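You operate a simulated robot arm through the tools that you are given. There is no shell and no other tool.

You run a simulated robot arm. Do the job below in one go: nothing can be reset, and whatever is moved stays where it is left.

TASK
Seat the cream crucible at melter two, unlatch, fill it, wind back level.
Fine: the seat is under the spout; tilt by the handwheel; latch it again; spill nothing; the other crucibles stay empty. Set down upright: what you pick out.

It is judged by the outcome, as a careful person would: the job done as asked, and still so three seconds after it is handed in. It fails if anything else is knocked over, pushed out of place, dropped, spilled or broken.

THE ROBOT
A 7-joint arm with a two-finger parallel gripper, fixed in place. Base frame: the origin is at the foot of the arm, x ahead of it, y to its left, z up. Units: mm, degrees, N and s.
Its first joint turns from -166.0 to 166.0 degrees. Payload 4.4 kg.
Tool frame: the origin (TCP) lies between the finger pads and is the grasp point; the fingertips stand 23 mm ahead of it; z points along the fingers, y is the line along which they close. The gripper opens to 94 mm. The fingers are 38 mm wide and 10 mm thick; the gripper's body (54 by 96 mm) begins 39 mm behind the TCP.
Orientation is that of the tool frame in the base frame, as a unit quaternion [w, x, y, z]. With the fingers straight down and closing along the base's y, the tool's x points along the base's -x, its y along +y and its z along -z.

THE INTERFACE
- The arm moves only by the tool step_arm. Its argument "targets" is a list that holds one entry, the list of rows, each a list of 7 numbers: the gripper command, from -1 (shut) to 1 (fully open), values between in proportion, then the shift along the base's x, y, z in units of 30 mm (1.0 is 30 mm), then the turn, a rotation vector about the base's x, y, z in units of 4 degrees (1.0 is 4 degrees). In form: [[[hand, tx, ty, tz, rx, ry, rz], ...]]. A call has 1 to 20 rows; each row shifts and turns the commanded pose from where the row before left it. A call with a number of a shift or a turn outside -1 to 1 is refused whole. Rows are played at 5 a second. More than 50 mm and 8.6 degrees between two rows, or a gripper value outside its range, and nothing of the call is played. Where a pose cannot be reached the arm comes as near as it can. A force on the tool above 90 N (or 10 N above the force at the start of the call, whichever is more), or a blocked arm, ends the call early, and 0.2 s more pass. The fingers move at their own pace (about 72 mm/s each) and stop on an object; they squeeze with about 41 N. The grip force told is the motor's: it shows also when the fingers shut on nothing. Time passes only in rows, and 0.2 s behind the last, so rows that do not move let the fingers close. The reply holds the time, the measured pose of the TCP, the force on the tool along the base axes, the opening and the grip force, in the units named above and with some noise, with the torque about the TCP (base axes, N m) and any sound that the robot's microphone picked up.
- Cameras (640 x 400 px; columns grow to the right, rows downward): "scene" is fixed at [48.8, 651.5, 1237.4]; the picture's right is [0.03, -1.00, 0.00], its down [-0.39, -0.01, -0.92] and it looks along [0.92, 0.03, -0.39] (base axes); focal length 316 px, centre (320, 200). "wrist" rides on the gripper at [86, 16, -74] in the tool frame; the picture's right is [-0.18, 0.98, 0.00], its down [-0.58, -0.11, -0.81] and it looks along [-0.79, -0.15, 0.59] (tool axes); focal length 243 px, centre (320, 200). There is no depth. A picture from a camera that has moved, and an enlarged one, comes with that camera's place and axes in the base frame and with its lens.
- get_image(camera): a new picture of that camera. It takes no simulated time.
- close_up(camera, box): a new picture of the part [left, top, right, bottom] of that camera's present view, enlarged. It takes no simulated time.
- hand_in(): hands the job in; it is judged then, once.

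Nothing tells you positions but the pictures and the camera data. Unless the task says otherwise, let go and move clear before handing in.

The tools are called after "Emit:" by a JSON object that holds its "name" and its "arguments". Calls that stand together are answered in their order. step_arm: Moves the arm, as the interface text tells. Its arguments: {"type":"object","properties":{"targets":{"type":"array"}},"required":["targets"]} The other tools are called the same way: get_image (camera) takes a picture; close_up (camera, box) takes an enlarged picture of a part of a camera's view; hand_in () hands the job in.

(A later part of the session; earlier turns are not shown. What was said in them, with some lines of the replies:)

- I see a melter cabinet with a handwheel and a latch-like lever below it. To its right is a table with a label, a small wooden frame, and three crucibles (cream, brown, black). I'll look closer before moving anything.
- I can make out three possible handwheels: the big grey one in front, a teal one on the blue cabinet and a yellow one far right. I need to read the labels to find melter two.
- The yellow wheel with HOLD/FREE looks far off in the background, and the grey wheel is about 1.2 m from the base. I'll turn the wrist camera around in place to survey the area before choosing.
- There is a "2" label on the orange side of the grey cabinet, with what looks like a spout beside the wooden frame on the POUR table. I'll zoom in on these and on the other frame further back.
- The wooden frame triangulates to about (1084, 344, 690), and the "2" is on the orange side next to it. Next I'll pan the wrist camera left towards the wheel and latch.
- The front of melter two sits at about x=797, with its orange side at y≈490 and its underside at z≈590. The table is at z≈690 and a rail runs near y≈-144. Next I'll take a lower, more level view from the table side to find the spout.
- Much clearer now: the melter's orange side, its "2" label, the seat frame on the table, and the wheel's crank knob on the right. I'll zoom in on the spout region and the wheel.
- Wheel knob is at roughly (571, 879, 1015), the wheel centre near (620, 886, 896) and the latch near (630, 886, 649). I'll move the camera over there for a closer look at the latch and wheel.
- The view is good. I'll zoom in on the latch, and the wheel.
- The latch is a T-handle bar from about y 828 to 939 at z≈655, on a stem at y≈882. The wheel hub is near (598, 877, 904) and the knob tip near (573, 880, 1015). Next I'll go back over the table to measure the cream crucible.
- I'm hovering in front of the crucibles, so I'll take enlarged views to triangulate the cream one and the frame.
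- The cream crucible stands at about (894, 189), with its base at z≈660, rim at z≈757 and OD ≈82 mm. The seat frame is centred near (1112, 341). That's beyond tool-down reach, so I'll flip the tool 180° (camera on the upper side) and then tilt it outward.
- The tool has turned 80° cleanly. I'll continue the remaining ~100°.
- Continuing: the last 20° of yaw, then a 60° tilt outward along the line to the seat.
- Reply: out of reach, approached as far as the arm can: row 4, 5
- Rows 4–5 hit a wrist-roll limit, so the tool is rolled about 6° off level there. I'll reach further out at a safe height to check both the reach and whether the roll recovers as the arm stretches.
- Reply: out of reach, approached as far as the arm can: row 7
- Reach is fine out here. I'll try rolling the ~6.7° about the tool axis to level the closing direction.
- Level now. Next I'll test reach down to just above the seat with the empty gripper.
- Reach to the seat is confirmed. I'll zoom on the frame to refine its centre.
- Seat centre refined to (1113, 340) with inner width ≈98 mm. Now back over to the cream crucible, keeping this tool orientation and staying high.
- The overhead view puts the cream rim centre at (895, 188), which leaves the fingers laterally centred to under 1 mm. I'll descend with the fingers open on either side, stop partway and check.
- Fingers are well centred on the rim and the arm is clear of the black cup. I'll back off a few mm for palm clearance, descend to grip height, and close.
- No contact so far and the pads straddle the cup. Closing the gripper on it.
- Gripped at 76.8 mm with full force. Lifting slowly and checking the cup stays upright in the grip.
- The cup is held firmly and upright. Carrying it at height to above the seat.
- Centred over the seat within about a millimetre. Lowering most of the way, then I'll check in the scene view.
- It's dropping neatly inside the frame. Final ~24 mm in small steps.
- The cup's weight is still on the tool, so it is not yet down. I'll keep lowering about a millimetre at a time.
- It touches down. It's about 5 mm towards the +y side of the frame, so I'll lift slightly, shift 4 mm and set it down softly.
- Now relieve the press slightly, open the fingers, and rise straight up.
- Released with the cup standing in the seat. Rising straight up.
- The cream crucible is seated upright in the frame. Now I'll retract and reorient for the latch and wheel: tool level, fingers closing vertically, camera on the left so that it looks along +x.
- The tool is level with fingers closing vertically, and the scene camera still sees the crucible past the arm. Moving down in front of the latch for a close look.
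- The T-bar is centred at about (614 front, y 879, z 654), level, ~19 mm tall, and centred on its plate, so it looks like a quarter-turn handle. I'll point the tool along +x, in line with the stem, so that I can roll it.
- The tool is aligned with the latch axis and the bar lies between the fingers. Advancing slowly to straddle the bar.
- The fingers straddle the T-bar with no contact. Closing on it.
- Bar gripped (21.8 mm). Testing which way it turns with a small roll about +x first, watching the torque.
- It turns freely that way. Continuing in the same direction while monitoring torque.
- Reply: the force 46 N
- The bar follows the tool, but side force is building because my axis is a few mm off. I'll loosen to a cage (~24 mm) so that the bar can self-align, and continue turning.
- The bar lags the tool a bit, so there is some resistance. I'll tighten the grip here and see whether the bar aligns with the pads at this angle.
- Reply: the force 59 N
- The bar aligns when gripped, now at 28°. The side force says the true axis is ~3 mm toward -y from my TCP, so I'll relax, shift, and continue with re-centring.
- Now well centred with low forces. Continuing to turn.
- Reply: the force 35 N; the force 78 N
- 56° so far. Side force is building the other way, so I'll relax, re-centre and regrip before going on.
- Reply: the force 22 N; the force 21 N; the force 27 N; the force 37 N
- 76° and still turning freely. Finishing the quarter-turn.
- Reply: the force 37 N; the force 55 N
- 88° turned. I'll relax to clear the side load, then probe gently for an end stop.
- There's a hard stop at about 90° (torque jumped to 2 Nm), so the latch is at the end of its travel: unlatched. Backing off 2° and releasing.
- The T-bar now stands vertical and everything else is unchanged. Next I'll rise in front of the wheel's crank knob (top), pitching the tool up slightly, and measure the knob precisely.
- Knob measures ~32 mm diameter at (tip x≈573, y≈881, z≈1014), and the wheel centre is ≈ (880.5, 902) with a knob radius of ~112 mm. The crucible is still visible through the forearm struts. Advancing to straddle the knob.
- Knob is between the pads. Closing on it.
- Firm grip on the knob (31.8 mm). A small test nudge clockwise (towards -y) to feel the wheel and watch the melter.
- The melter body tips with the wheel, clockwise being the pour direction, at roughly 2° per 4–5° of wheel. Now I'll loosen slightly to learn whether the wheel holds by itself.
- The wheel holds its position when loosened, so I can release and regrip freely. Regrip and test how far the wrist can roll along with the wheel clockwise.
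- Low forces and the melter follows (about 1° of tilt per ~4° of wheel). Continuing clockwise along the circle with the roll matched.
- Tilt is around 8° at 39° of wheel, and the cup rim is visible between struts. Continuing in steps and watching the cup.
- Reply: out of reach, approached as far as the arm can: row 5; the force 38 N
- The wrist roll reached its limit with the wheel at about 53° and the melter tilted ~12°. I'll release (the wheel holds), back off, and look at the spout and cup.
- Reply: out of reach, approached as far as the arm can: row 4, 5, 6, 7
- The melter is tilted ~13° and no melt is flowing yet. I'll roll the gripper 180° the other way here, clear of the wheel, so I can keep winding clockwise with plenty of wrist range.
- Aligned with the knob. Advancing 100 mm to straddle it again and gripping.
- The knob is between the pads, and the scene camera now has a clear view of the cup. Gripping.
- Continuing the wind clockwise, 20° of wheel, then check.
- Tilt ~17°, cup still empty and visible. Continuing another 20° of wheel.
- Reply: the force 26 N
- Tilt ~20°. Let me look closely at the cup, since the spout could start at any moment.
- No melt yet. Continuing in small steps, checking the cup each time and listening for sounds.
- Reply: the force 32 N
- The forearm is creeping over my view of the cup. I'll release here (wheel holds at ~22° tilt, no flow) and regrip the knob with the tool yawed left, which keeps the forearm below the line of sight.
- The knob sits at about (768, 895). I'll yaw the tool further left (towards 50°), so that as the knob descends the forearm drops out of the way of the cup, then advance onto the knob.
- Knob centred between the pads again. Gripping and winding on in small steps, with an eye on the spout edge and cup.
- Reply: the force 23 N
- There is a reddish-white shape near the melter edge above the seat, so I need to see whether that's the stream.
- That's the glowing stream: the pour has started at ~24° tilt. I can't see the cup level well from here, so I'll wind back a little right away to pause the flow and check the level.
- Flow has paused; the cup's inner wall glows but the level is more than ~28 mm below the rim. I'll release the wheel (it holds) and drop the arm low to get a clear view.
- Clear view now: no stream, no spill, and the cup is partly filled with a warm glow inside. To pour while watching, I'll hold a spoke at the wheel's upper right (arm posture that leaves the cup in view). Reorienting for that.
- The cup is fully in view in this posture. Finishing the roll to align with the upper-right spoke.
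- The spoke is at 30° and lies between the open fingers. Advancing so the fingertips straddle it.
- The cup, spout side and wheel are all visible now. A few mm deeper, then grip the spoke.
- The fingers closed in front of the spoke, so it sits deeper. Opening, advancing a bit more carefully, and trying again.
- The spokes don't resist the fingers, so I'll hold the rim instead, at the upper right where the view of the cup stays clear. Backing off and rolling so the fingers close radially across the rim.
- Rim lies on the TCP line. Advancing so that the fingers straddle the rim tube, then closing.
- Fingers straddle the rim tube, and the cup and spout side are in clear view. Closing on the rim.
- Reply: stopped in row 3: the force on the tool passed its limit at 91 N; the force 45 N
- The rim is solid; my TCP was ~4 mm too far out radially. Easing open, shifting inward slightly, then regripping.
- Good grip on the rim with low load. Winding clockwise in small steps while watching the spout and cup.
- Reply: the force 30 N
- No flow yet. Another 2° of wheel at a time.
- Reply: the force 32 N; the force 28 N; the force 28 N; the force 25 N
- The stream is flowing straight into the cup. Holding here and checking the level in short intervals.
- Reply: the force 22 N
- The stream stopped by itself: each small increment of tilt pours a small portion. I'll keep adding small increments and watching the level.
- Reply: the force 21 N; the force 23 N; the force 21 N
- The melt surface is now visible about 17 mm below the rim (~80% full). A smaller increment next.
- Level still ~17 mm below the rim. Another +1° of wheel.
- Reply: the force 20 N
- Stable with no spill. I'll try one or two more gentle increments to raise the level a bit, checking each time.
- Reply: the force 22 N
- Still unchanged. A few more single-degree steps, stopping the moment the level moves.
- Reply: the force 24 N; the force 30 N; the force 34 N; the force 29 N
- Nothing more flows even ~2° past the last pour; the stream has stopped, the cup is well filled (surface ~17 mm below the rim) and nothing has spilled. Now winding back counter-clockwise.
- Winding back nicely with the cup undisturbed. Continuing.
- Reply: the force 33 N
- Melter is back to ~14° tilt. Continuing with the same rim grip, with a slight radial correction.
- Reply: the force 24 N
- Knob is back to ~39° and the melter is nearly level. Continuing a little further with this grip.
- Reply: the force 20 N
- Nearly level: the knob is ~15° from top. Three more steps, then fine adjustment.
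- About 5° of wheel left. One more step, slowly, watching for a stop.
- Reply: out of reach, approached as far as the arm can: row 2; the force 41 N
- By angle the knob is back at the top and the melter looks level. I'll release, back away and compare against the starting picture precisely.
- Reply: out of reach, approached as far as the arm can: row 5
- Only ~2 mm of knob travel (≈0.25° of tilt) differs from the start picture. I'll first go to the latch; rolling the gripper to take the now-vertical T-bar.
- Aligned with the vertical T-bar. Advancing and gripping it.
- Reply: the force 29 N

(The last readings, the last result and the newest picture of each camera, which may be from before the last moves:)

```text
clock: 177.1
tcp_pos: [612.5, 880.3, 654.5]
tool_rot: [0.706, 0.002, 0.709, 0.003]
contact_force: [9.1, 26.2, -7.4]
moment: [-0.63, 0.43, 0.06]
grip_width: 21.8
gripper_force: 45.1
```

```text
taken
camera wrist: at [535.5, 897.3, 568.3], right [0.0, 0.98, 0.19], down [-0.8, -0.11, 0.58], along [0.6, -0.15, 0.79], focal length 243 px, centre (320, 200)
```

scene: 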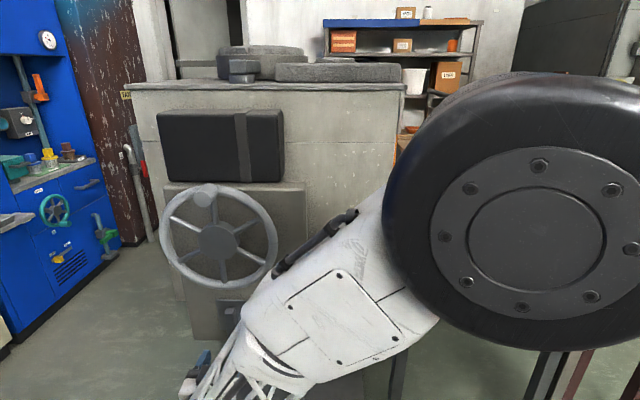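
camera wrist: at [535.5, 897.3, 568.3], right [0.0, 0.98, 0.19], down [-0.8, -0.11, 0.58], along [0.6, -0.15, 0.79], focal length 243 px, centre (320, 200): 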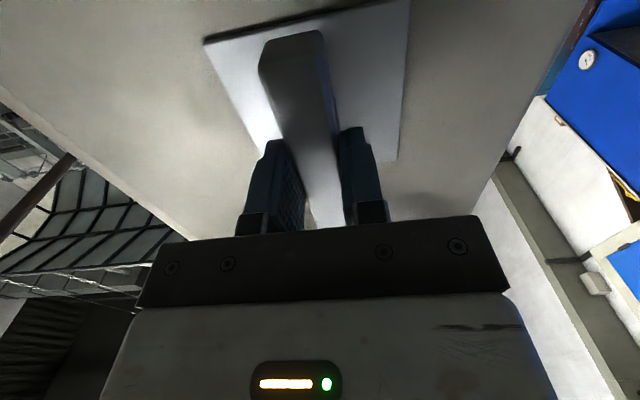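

Gripped. Turning the latch back (roll about -x) in small steps with force monitoring.

Emit:
{"name": "step_arm", "arguments": {"targets": [[[-1, 0, 0.02, 0, -0.6, 0, 0], [-1, 0, 0, 0, -0.6, 0, 0], [-1, 0, 0, 0, -0.6, 0, 0], [-1, 0, 0, 0, 0, 0, 0]]]}}

Emit:
{"name": "step_arm", "arguments": {"targets": [[[-1, 0, 0, 0, -0.6, 0, 0], [-1, 0, 0, 0, -0.6, 0, 0], [-1, 0, 0, 0, -0.6, 0, 0], [-1, 0, 0, 0, 0, 0, 0]]]}}

```text
clock: 178.1
tcp_pos: [611.5, 879.6, 654.3]
tool_rot: [0.704, -0.043, 0.707, -0.042]
contact_force: [20.3, 35.5, -12.5]
moment: [-0.03, -0.62, 0.03]
grip_width: 21.9
gripper_force: 45.6
```

```text
clock: 179.1
tcp_pos: [611.5, 880.7, 654.1]
tool_rot: [0.7, -0.087, 0.703, -0.087]
contact_force: [10.6, 24.7, -9.8]
moment: [-0.02, -1.37, 0.35]
grip_width: 21.8
gripper_force: 45.1
```

Turning freely. Continuing with a small recentring.

Emit:
{"name": "step_arm", "arguments": {"targets": [[[-1, 0, 0.025, -0.01, -0.7, 0, 0], [-1, 0, 0, 0, -0.7, 0, 0], [-1, 0, 0, 0, -0.7, 0, 0], [-1, 0, 0, 0, 0, 0, 0]]]}}

Emit:
{"name": "step_arm", "arguments": {"targets": [[[-1, 0, 0, 0, -0.7, 0, 0], [-1, 0, 0, 0, -0.7, 0, 0], [-1, 0, 0, 0, -0.7, 0, 0], [-1, 0, 0, 0, 0, 0, 0]]]}}

Emit:
{"name": "get_image", "arguments": {"camera": "wrist"}}

```text
clock: 180.1
tcp_pos: [611.8, 878.8, 654.5]
tool_rot: [0.692, -0.138, 0.695, -0.138]
contact_force: [8.0, 7.9, -3.5]
moment: [0.02, 0.7, -0.22]
grip_width: 21.6
gripper_force: 44.8
```

```text
clock: 181.1
tcp_pos: [610.7, 880.4, 655.0]
tool_rot: [0.68, -0.187, 0.683, -0.189]
contact_force: [-6.9, -10.8, 7.5]
moment: [0.01, 0.68, -0.81]
grip_width: 21.7
gripper_force: 45.1
```

```text
taken
camera wrist: at [535.5, 850.3, 572.1], right [0.0, 0.94, -0.35], down [-0.8, 0.21, 0.56], along [0.59, 0.28, 0.75], focal length 243 px, centre (320, 200)
```

wrist: 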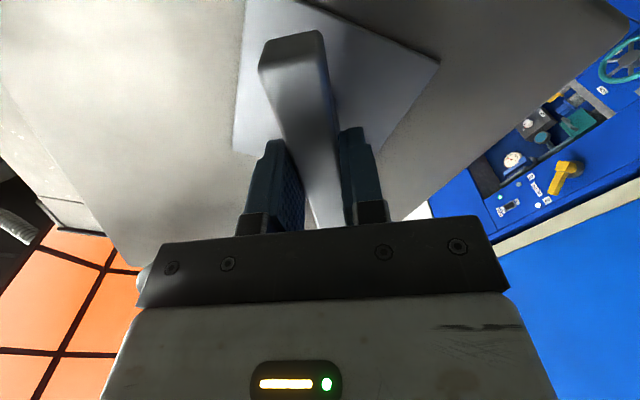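

31° of 90° done with low forces. Continuing.

Emit:
{"name": "step_arm", "arguments": {"targets": [[[-1, 0, 0, 0, -0.7, 0, 0], [-1, 0, 0, 0, -0.7, 0, 0], [-1, 0, 0, 0, -0.7, 0, 0], [-1, 0, 0, 0, 0, 0, 0]]]}}

Emit:
{"name": "step_arm", "arguments": {"targets": [[[-1, 0, -0.01, 0.01, -0.7, 0, 0], [-1, 0, 0, 0, -0.7, 0, 0], [-1, 0, 0, 0, -0.7, 0, 0], [-1, 0, 0, 0, 0, 0, 0]]]}}

```text
clock: 182.1
tcp_pos: [610.4, 879.4, 654.4]
tool_rot: [0.664, -0.238, 0.667, -0.238]
contact_force: [-23.1, -32.9, 20.5]
moment: [0.01, -0.03, -0.87]
grip_width: 22.0
gripper_force: 45.2
```

```text
clock: 183.1
tcp_pos: [610.7, 880.6, 654.7]
tool_rot: [0.646, -0.286, 0.648, -0.286]
contact_force: [1.0, -7.5, 6.4]
moment: [-0.03, -0.36, 0.16]
grip_width: 21.9
gripper_force: 45.4
```

Emit:
{"name": "step_arm", "arguments": {"targets": [[[-1, 0, 0, 0, -0.7, 0, 0], [-1, 0, 0, 0, -0.7, 0, 0], [-1, 0, 0, 0, -0.7, 0, 0], [-1, 0, 0, 0, 0, 0, 0]]]}}

Emit:
{"name": "step_arm", "arguments": {"targets": [[[-1, 0, 0, 0, -0.7, 0, 0], [-1, 0, 0, 0, -0.7, 0, 0], [-1, 0, 0, 0, -0.7, 0, 0], [-1, 0, 0, 0, 0, 0, 0]]]}}

Emit:
{"name": "get_image", "arguments": {"camera": "wrist"}}

```text
clock: 184.1
tcp_pos: [611.4, 880.7, 655.4]
tool_rot: [0.622, -0.332, 0.626, -0.333]
contact_force: [-6.2, -21.9, 7.0]
moment: [0.02, -0.77, 0.33]
grip_width: 21.8
gripper_force: 44.3
```

```text
clock: 185.1
tcp_pos: [612.6, 879.7, 654.5]
tool_rot: [0.597, -0.378, 0.599, -0.377]
contact_force: [-21.7, -34.2, 9.1]
moment: [-0.01, -0.41, -0.45]
grip_width: 22.0
gripper_force: 45.1
```

```text
taken
camera wrist: at [535.6, 810.0, 602.9], right [0.0, 0.59, -0.81], down [-0.8, 0.48, 0.35], along [0.6, 0.65, 0.47], focal length 243 px, centre (320, 200)
```

wrist: 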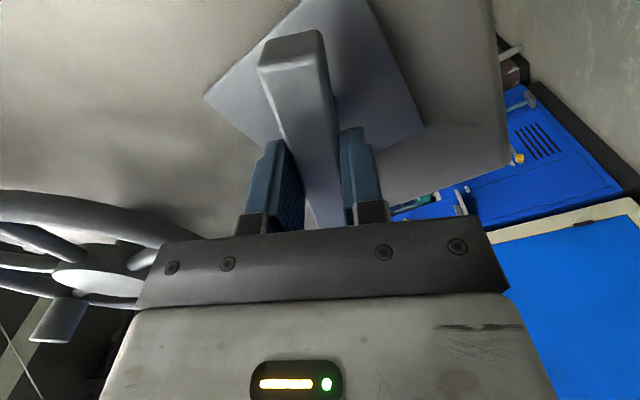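

65° back; 25° to go.

Emit:
{"name": "step_arm", "arguments": {"targets": [[[-1, 0, -0.025, 0.005, -0.7, 0, 0], [-1, 0, 0, 0, -0.7, 0, 0], [-1, 0, 0, 0, -0.7, 0, 0], [-1, 0, 0, 0, 0, 0, 0]]]}}

Emit:
{"name": "step_arm", "arguments": {"targets": [[[-1, 0, 0, 0, -0.7, 0, 0], [-1, 0, 0, 0, -0.7, 0, 0], [-1, 0, 0, 0, -0.7, 0, 0], [-1, 0, 0, 0, 0, 0, 0]]]}}

```text
clock: 186.1
tcp_pos: [612.1, 880.0, 654.5]
tool_rot: [0.568, -0.419, 0.57, -0.42]
contact_force: [16.0, 15.7, -14.9]
moment: [-0.01, -0.2, 0.64]
grip_width: 21.9
gripper_force: 45.2
```

```text
clock: 187.1
tcp_pos: [611.3, 880.2, 655.2]
tool_rot: [0.535, -0.461, 0.538, -0.461]
contact_force: [19.8, 29.3, -14.7]
moment: [0.03, -0.24, 0.55]
grip_width: 21.9
gripper_force: 45.0
```

Almost there: 81.5°. Fine steps to the end stop now.

Emit:
{"name": "step_arm", "arguments": {"targets": [[[-1, 0, 0.015, -0.01, -0.5, 0, 0], [-1, 0, 0, 0, -0.5, 0, 0], [-1, 0, 0, 0, 0, 0, 0]]]}}

Emit:
{"name": "step_arm", "arguments": {"targets": [[[-1, 0, 0, 0, -0.5, 0, 0], [-1, 0, 0, 0, -0.5, 0, 0], [-1, 0, 0, 0, 0, 0, 0]]]}}

Emit:
{"name": "get_image", "arguments": {"camera": "wrist"}}

```text
clock: 187.9
tcp_pos: [611.4, 879.8, 654.8]
tool_rot: [0.518, -0.478, 0.522, -0.48]
contact_force: [4.0, 5.3, 1.9]
moment: [0.02, -0.36, 0.47]
grip_width: 22.0
gripper_force: 45.0
```

```text
clock: 188.7
tcp_pos: [611.3, 880.0, 654.7]
tool_rot: [0.502, -0.496, 0.505, -0.497]
contact_force: [17.1, 25.4, -3.0]
moment: [0.02, -0.18, -0.44]
grip_width: 22.1
gripper_force: 44.9
```

```text
taken
camera wrist: at [535.7, 794.9, 637.2], right [0.0, 0.2, -0.98], down [-0.8, 0.58, 0.12], along [0.59, 0.79, 0.16], focal length 243 px, centre (320, 200)
```

wrist: 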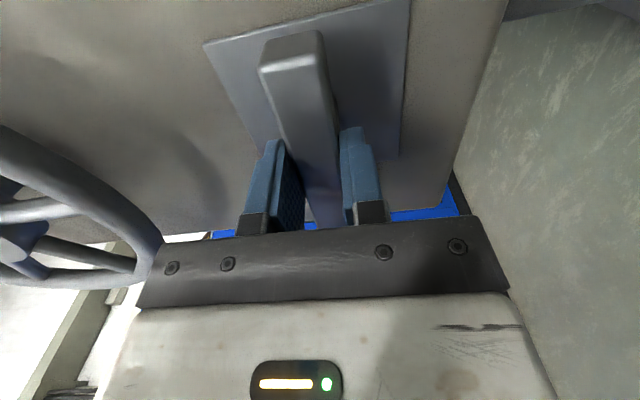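

Emit:
{"name": "step_arm", "arguments": {"targets": [[[-1, 0, 0, 0, -0.4, 0, 0], [-1, 0, 0, 0, 0, 0, 0]]]}}

Emit:
{"name": "step_arm", "arguments": {"targets": [[[-1, 0, 0, 0, -0.4, 0, 0], [-1, 0, 0, 0, 0, 0, 0]]]}}

```text
clock: 189.3
tcp_pos: [612.0, 880.7, 655.3]
tool_rot: [-0.495, 0.504, -0.497, 0.504]
contact_force: [15.6, 26.8, -1.7]
moment: [1.52, 0.04, 0.23]
grip_width: 22.1
gripper_force: 44.8
```

```text
clock: 189.9
tcp_pos: [610.7, 879.7, 655.3]
tool_rot: [-0.487, 0.509, -0.491, 0.512]
contact_force: [10.9, 15.8, 7.8]
moment: [1.89, -0.06, 0.14]
grip_width: 22.7
gripper_force: 44.9
```

End stop felt at horizontal (1.9 Nm): latched again. Backing off slightly, releasing and withdrawing.

Emit:
{"name": "step_arm", "arguments": {"targets": [[[-1, 0, 0, 0, 0.7, 0, 0], [-0.47, 0, 0, 0, 0, 0, 0], [0.2, 0, 0, 0, 0, 0, 0], [0.2, 0, 0, 0, 0, 0, 0], [0.2, -0.5, 0, 0, 0, 0, 0], [0.2, -1, 0, 0, 0, 0, 0], [0.2, -1, 0, 0, 0, 0, 0], [0.2, -1, 0, 0, 0, 0, 0], [0.2, -0.5, -0.5, 0, 0, 0, 0]]]}}

Emit:
{"name": "get_image", "arguments": {"camera": "scene"}}

Emit:
{"name": "get_image", "arguments": {"camera": "wrist"}}

Emit:
{"name": "close_up", "arguments": {"camera": "scene", "box": [150, 180, 310, 340]}}

```text
clock: 191.9
tcp_pos: [491.9, 862.2, 654.9]
tool_rot: [0.5, -0.498, 0.503, -0.499]
contact_force: [-0.7, 0.5, -0.2]
moment: [0.01, -0.01, -0.02]
grip_width: 56.5
gripper_force: 0.0
```

```text
taken
```

scene: 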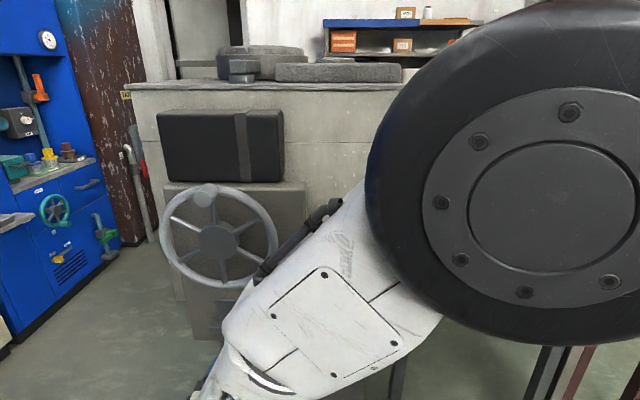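

```text
taken
camera wrist: at [414.8, 777.2, 637.8], right [0.0, 0.19, -0.98], down [-0.8, 0.58, 0.11], along [0.6, 0.79, 0.15], focal length 243 px, centre (320, 200)
```

wrist: 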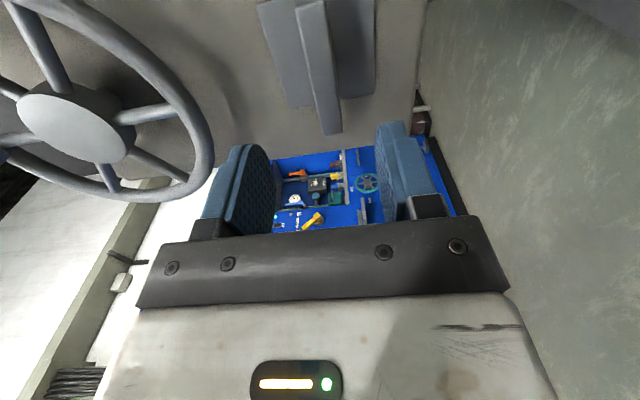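

```text
2.50 times, centred on (230, 260) of scene
camera zoom: at [48.8, 651.5, 1237.4], right [0.03, -1.0, 0.0], down [-0.39, -0.01, -0.92], along [0.92, 0.03, -0.39], focal length 790 px, centre (545, 50)
```

zoom: 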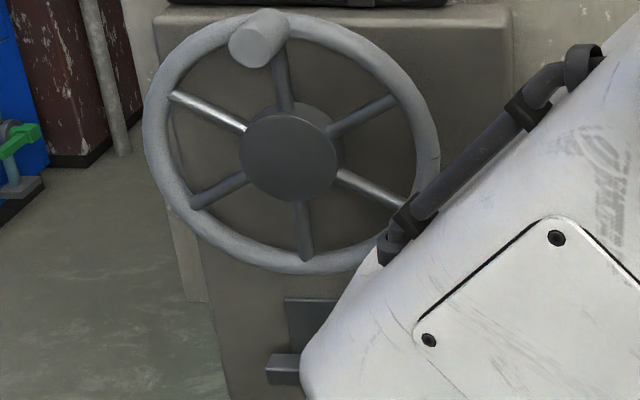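

The latch is horizontal again and the wheel knob is back at its starting place. Moving the arm away to inspect the crucible and the surroundings.

Emit:
{"name": "step_arm", "arguments": {"targets": [[[0.2, 0, -0.8, 0.5, 0, 0, 0], [0.2, 0, -0.8, 0.5, 0, 0, 0], [0.2, 0, -0.8, 0.5, 0, 0, 0], [0.2, 0, -0.8, 0.5, 0, 0, 0], [0.2, 0, -0.8, 0.5, 0, 0, 0], [0.2, 0, -0.8, 0.5, 0, 0, 0], [0.2, 0, -0.8, 0.5, 0, 0, 0], [0.2, 0, -0.8, 0.5, 0, 0, 0], [0.2, 0, -0.8, 0.5, 0, 0, 0], [0.2, 0, -0.8, 0.5, 0, 0, 0], [0.2, 0, -0.8, 0.5, 0, 0, 0], [0.2, 0, -0.8, 0.5, 0, 0, 0]]]}}

Emit:
{"name": "get_image", "arguments": {"camera": "scene"}}

Emit:
{"name": "get_image", "arguments": {"camera": "wrist"}}

```text
clock: 194.5
tcp_pos: [491.3, 577.6, 835.5]
tool_rot: [0.5, -0.498, 0.502, -0.499]
contact_force: [0.4, -0.6, -0.6]
moment: [-0.01, -0.01, 0.02]
grip_width: 56.4
gripper_force: 0.1
```

```text
taken
```

scene: 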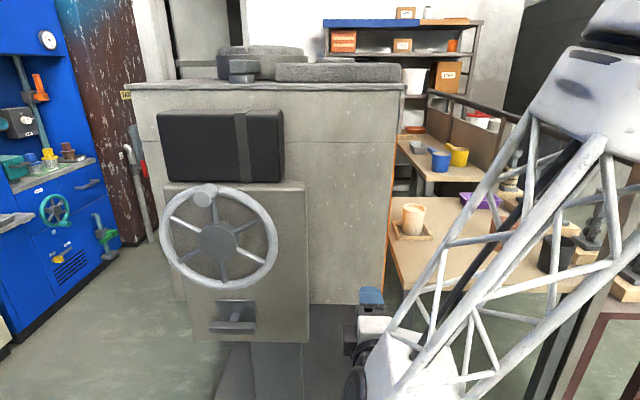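

```text
taken
camera wrist: at [414.9, 491.9, 818.7], right [0.0, 0.19, -0.98], down [-0.8, 0.58, 0.11], along [0.6, 0.79, 0.15], focal length 243 px, centre (320, 200)
```

wrist: 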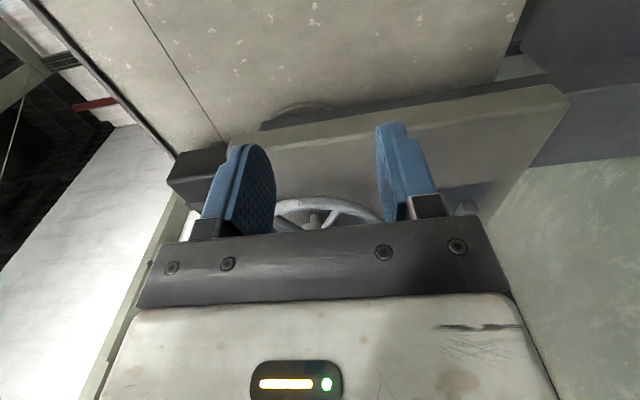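

Emit:
{"name": "close_up", "arguments": {"camera": "scene", "box": [395, 185, 443, 245]}}

Emit:
{"name": "close_up", "arguments": {"camera": "scene", "box": [150, 180, 310, 340]}}

Emit:
{"name": "close_up", "arguments": {"camera": "scene", "box": [120, 30, 420, 190]}}

```text
6.67 times, centred on (419, 215) of scene
camera zoom: at [48.8, 651.5, 1237.4], right [0.03, -1.0, 0.0], down [-0.39, -0.01, -0.92], along [0.92, 0.03, -0.39], focal length 2106 px, centre (-340, 100)
```

zoom: 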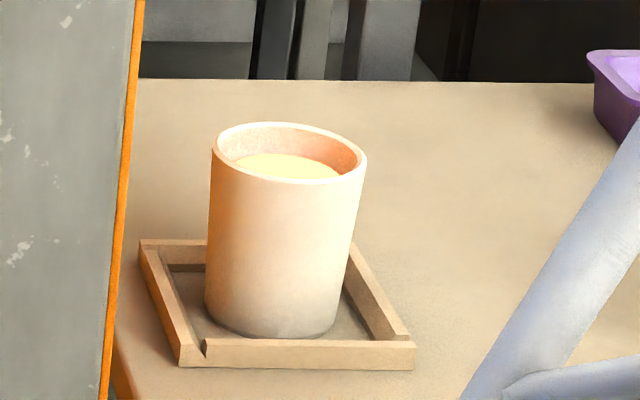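

```text
2.50 times, centred on (230, 260) of scene
camera zoom: at [48.8, 651.5, 1237.4], right [0.03, -1.0, 0.0], down [-0.39, -0.01, -0.92], along [0.92, 0.03, -0.39], focal length 790 px, centre (545, 50)
```

zoom: 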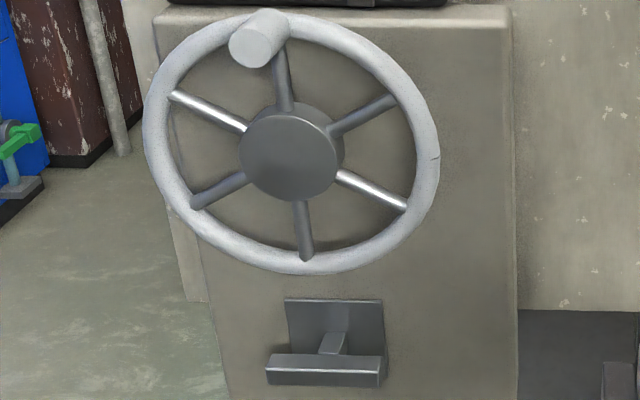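

```text
2.13 times, centred on (270, 110) of scene
camera zoom: at [48.8, 651.5, 1237.4], right [0.03, -1.0, 0.0], down [-0.39, -0.01, -0.92], along [0.92, 0.03, -0.39], focal length 674 px, centre (427, 392)
```

zoom: 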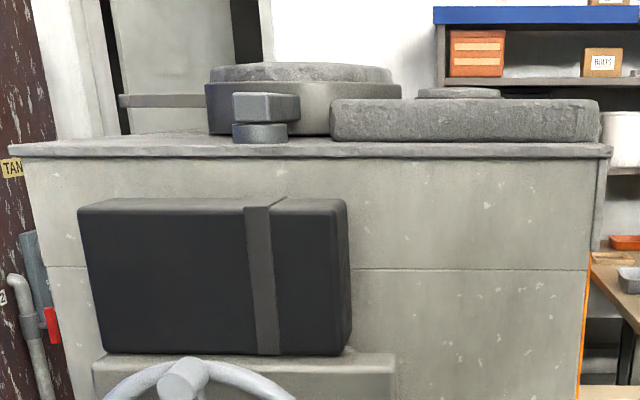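

The melter, wheel and latch match the starting pictures again. I'll do a last check of the table, the other crucibles and the floor for anything disturbed or spilled.

Emit:
{"name": "close_up", "arguments": {"camera": "scene", "box": [380, 170, 640, 310]}}

Emit:
{"name": "step_arm", "arguments": {"targets": [[[0.2, 0, -0.8, 0.7, 0, 0, 0], [0.2, 0, -0.8, 0.7, 0, 0, 0], [0.2, 0, -0.8, 0.7, 0, 0, 0], [0.2, 0, -0.8, 0.7, 0, 0, 0], [0.2, 0, -0.8, 0.7, 0, 0, 0], [0.2, 0, -0.8, 0.7, 0, 0, 0], [0.2, 0, -0.8, 0.7, 0, 0, 0], [0.2, 0, -0.8, 0.7, 0, 0, 0], [0.2, 0, 0, 0, 0, 0, 0]]]}}

Emit:
{"name": "get_image", "arguments": {"camera": "scene"}}

```text
2.46 times, centred on (510, 240) of scene
camera zoom: at [48.8, 651.5, 1237.4], right [0.03, -1.0, 0.0], down [-0.39, -0.01, -0.92], along [0.92, 0.03, -0.39], focal length 778 px, centre (-148, 102)
```

zoom: 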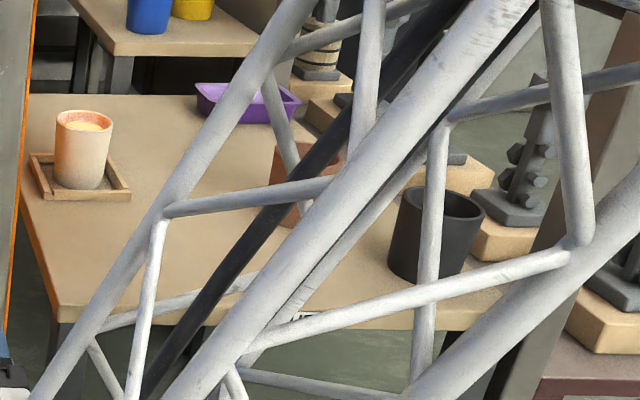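

```text
clock: 196.5
tcp_pos: [492.0, 386.2, 1004.3]
tool_rot: [0.501, -0.498, 0.503, -0.499]
contact_force: [0.5, 0.4, 0.2]
moment: [0.01, 0.03, 0.01]
grip_width: 56.3
gripper_force: 0.0
```

```text
taken
```

scene: 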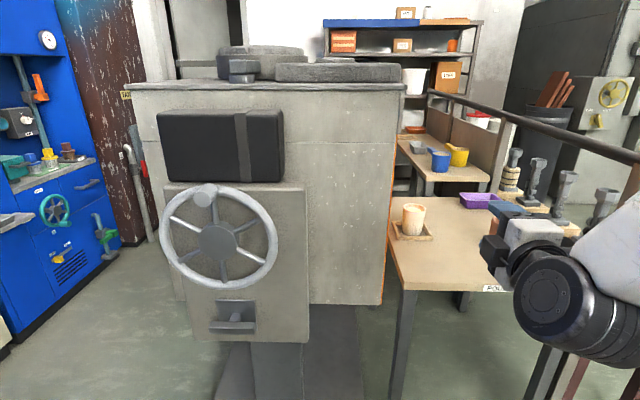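

The cream crucible stands upright in the seat, filled to about 17 mm below its rim (~80% of its depth). I stopped there because nothing more came when I tilted further. The melter is wound back level and latched. The wheel and latch look as they did at the start, I see no spill, and the other crucibles look untouched. The arm is clear, so I'm handing in.

Emit:
{"name": "hand_in", "arguments": {}}

```text
The job is handed in.
```

The cream crucible is seated upright in the wooden frame under melter two's spout and filled. The melter is wound back level and latched again, and the job is handed in.

- **Fill level:** the melt stands about 17 mm below the rim, roughly 80% of the depth. I tilted about 2° past the last flow and nothing more came, so I took the melter's charge to be fully poured rather than tilting further.
- **Level and latch:** the melter top, wheel knob and latch bar all match the starting pictures, and I felt the latch reach its end stop.
- **Everything else:** I saw no spill. The black and brown crucibles looked unmoved, and nothing was poured near them.

I judged the fill level from the scene camera only and did not check it from directly above.
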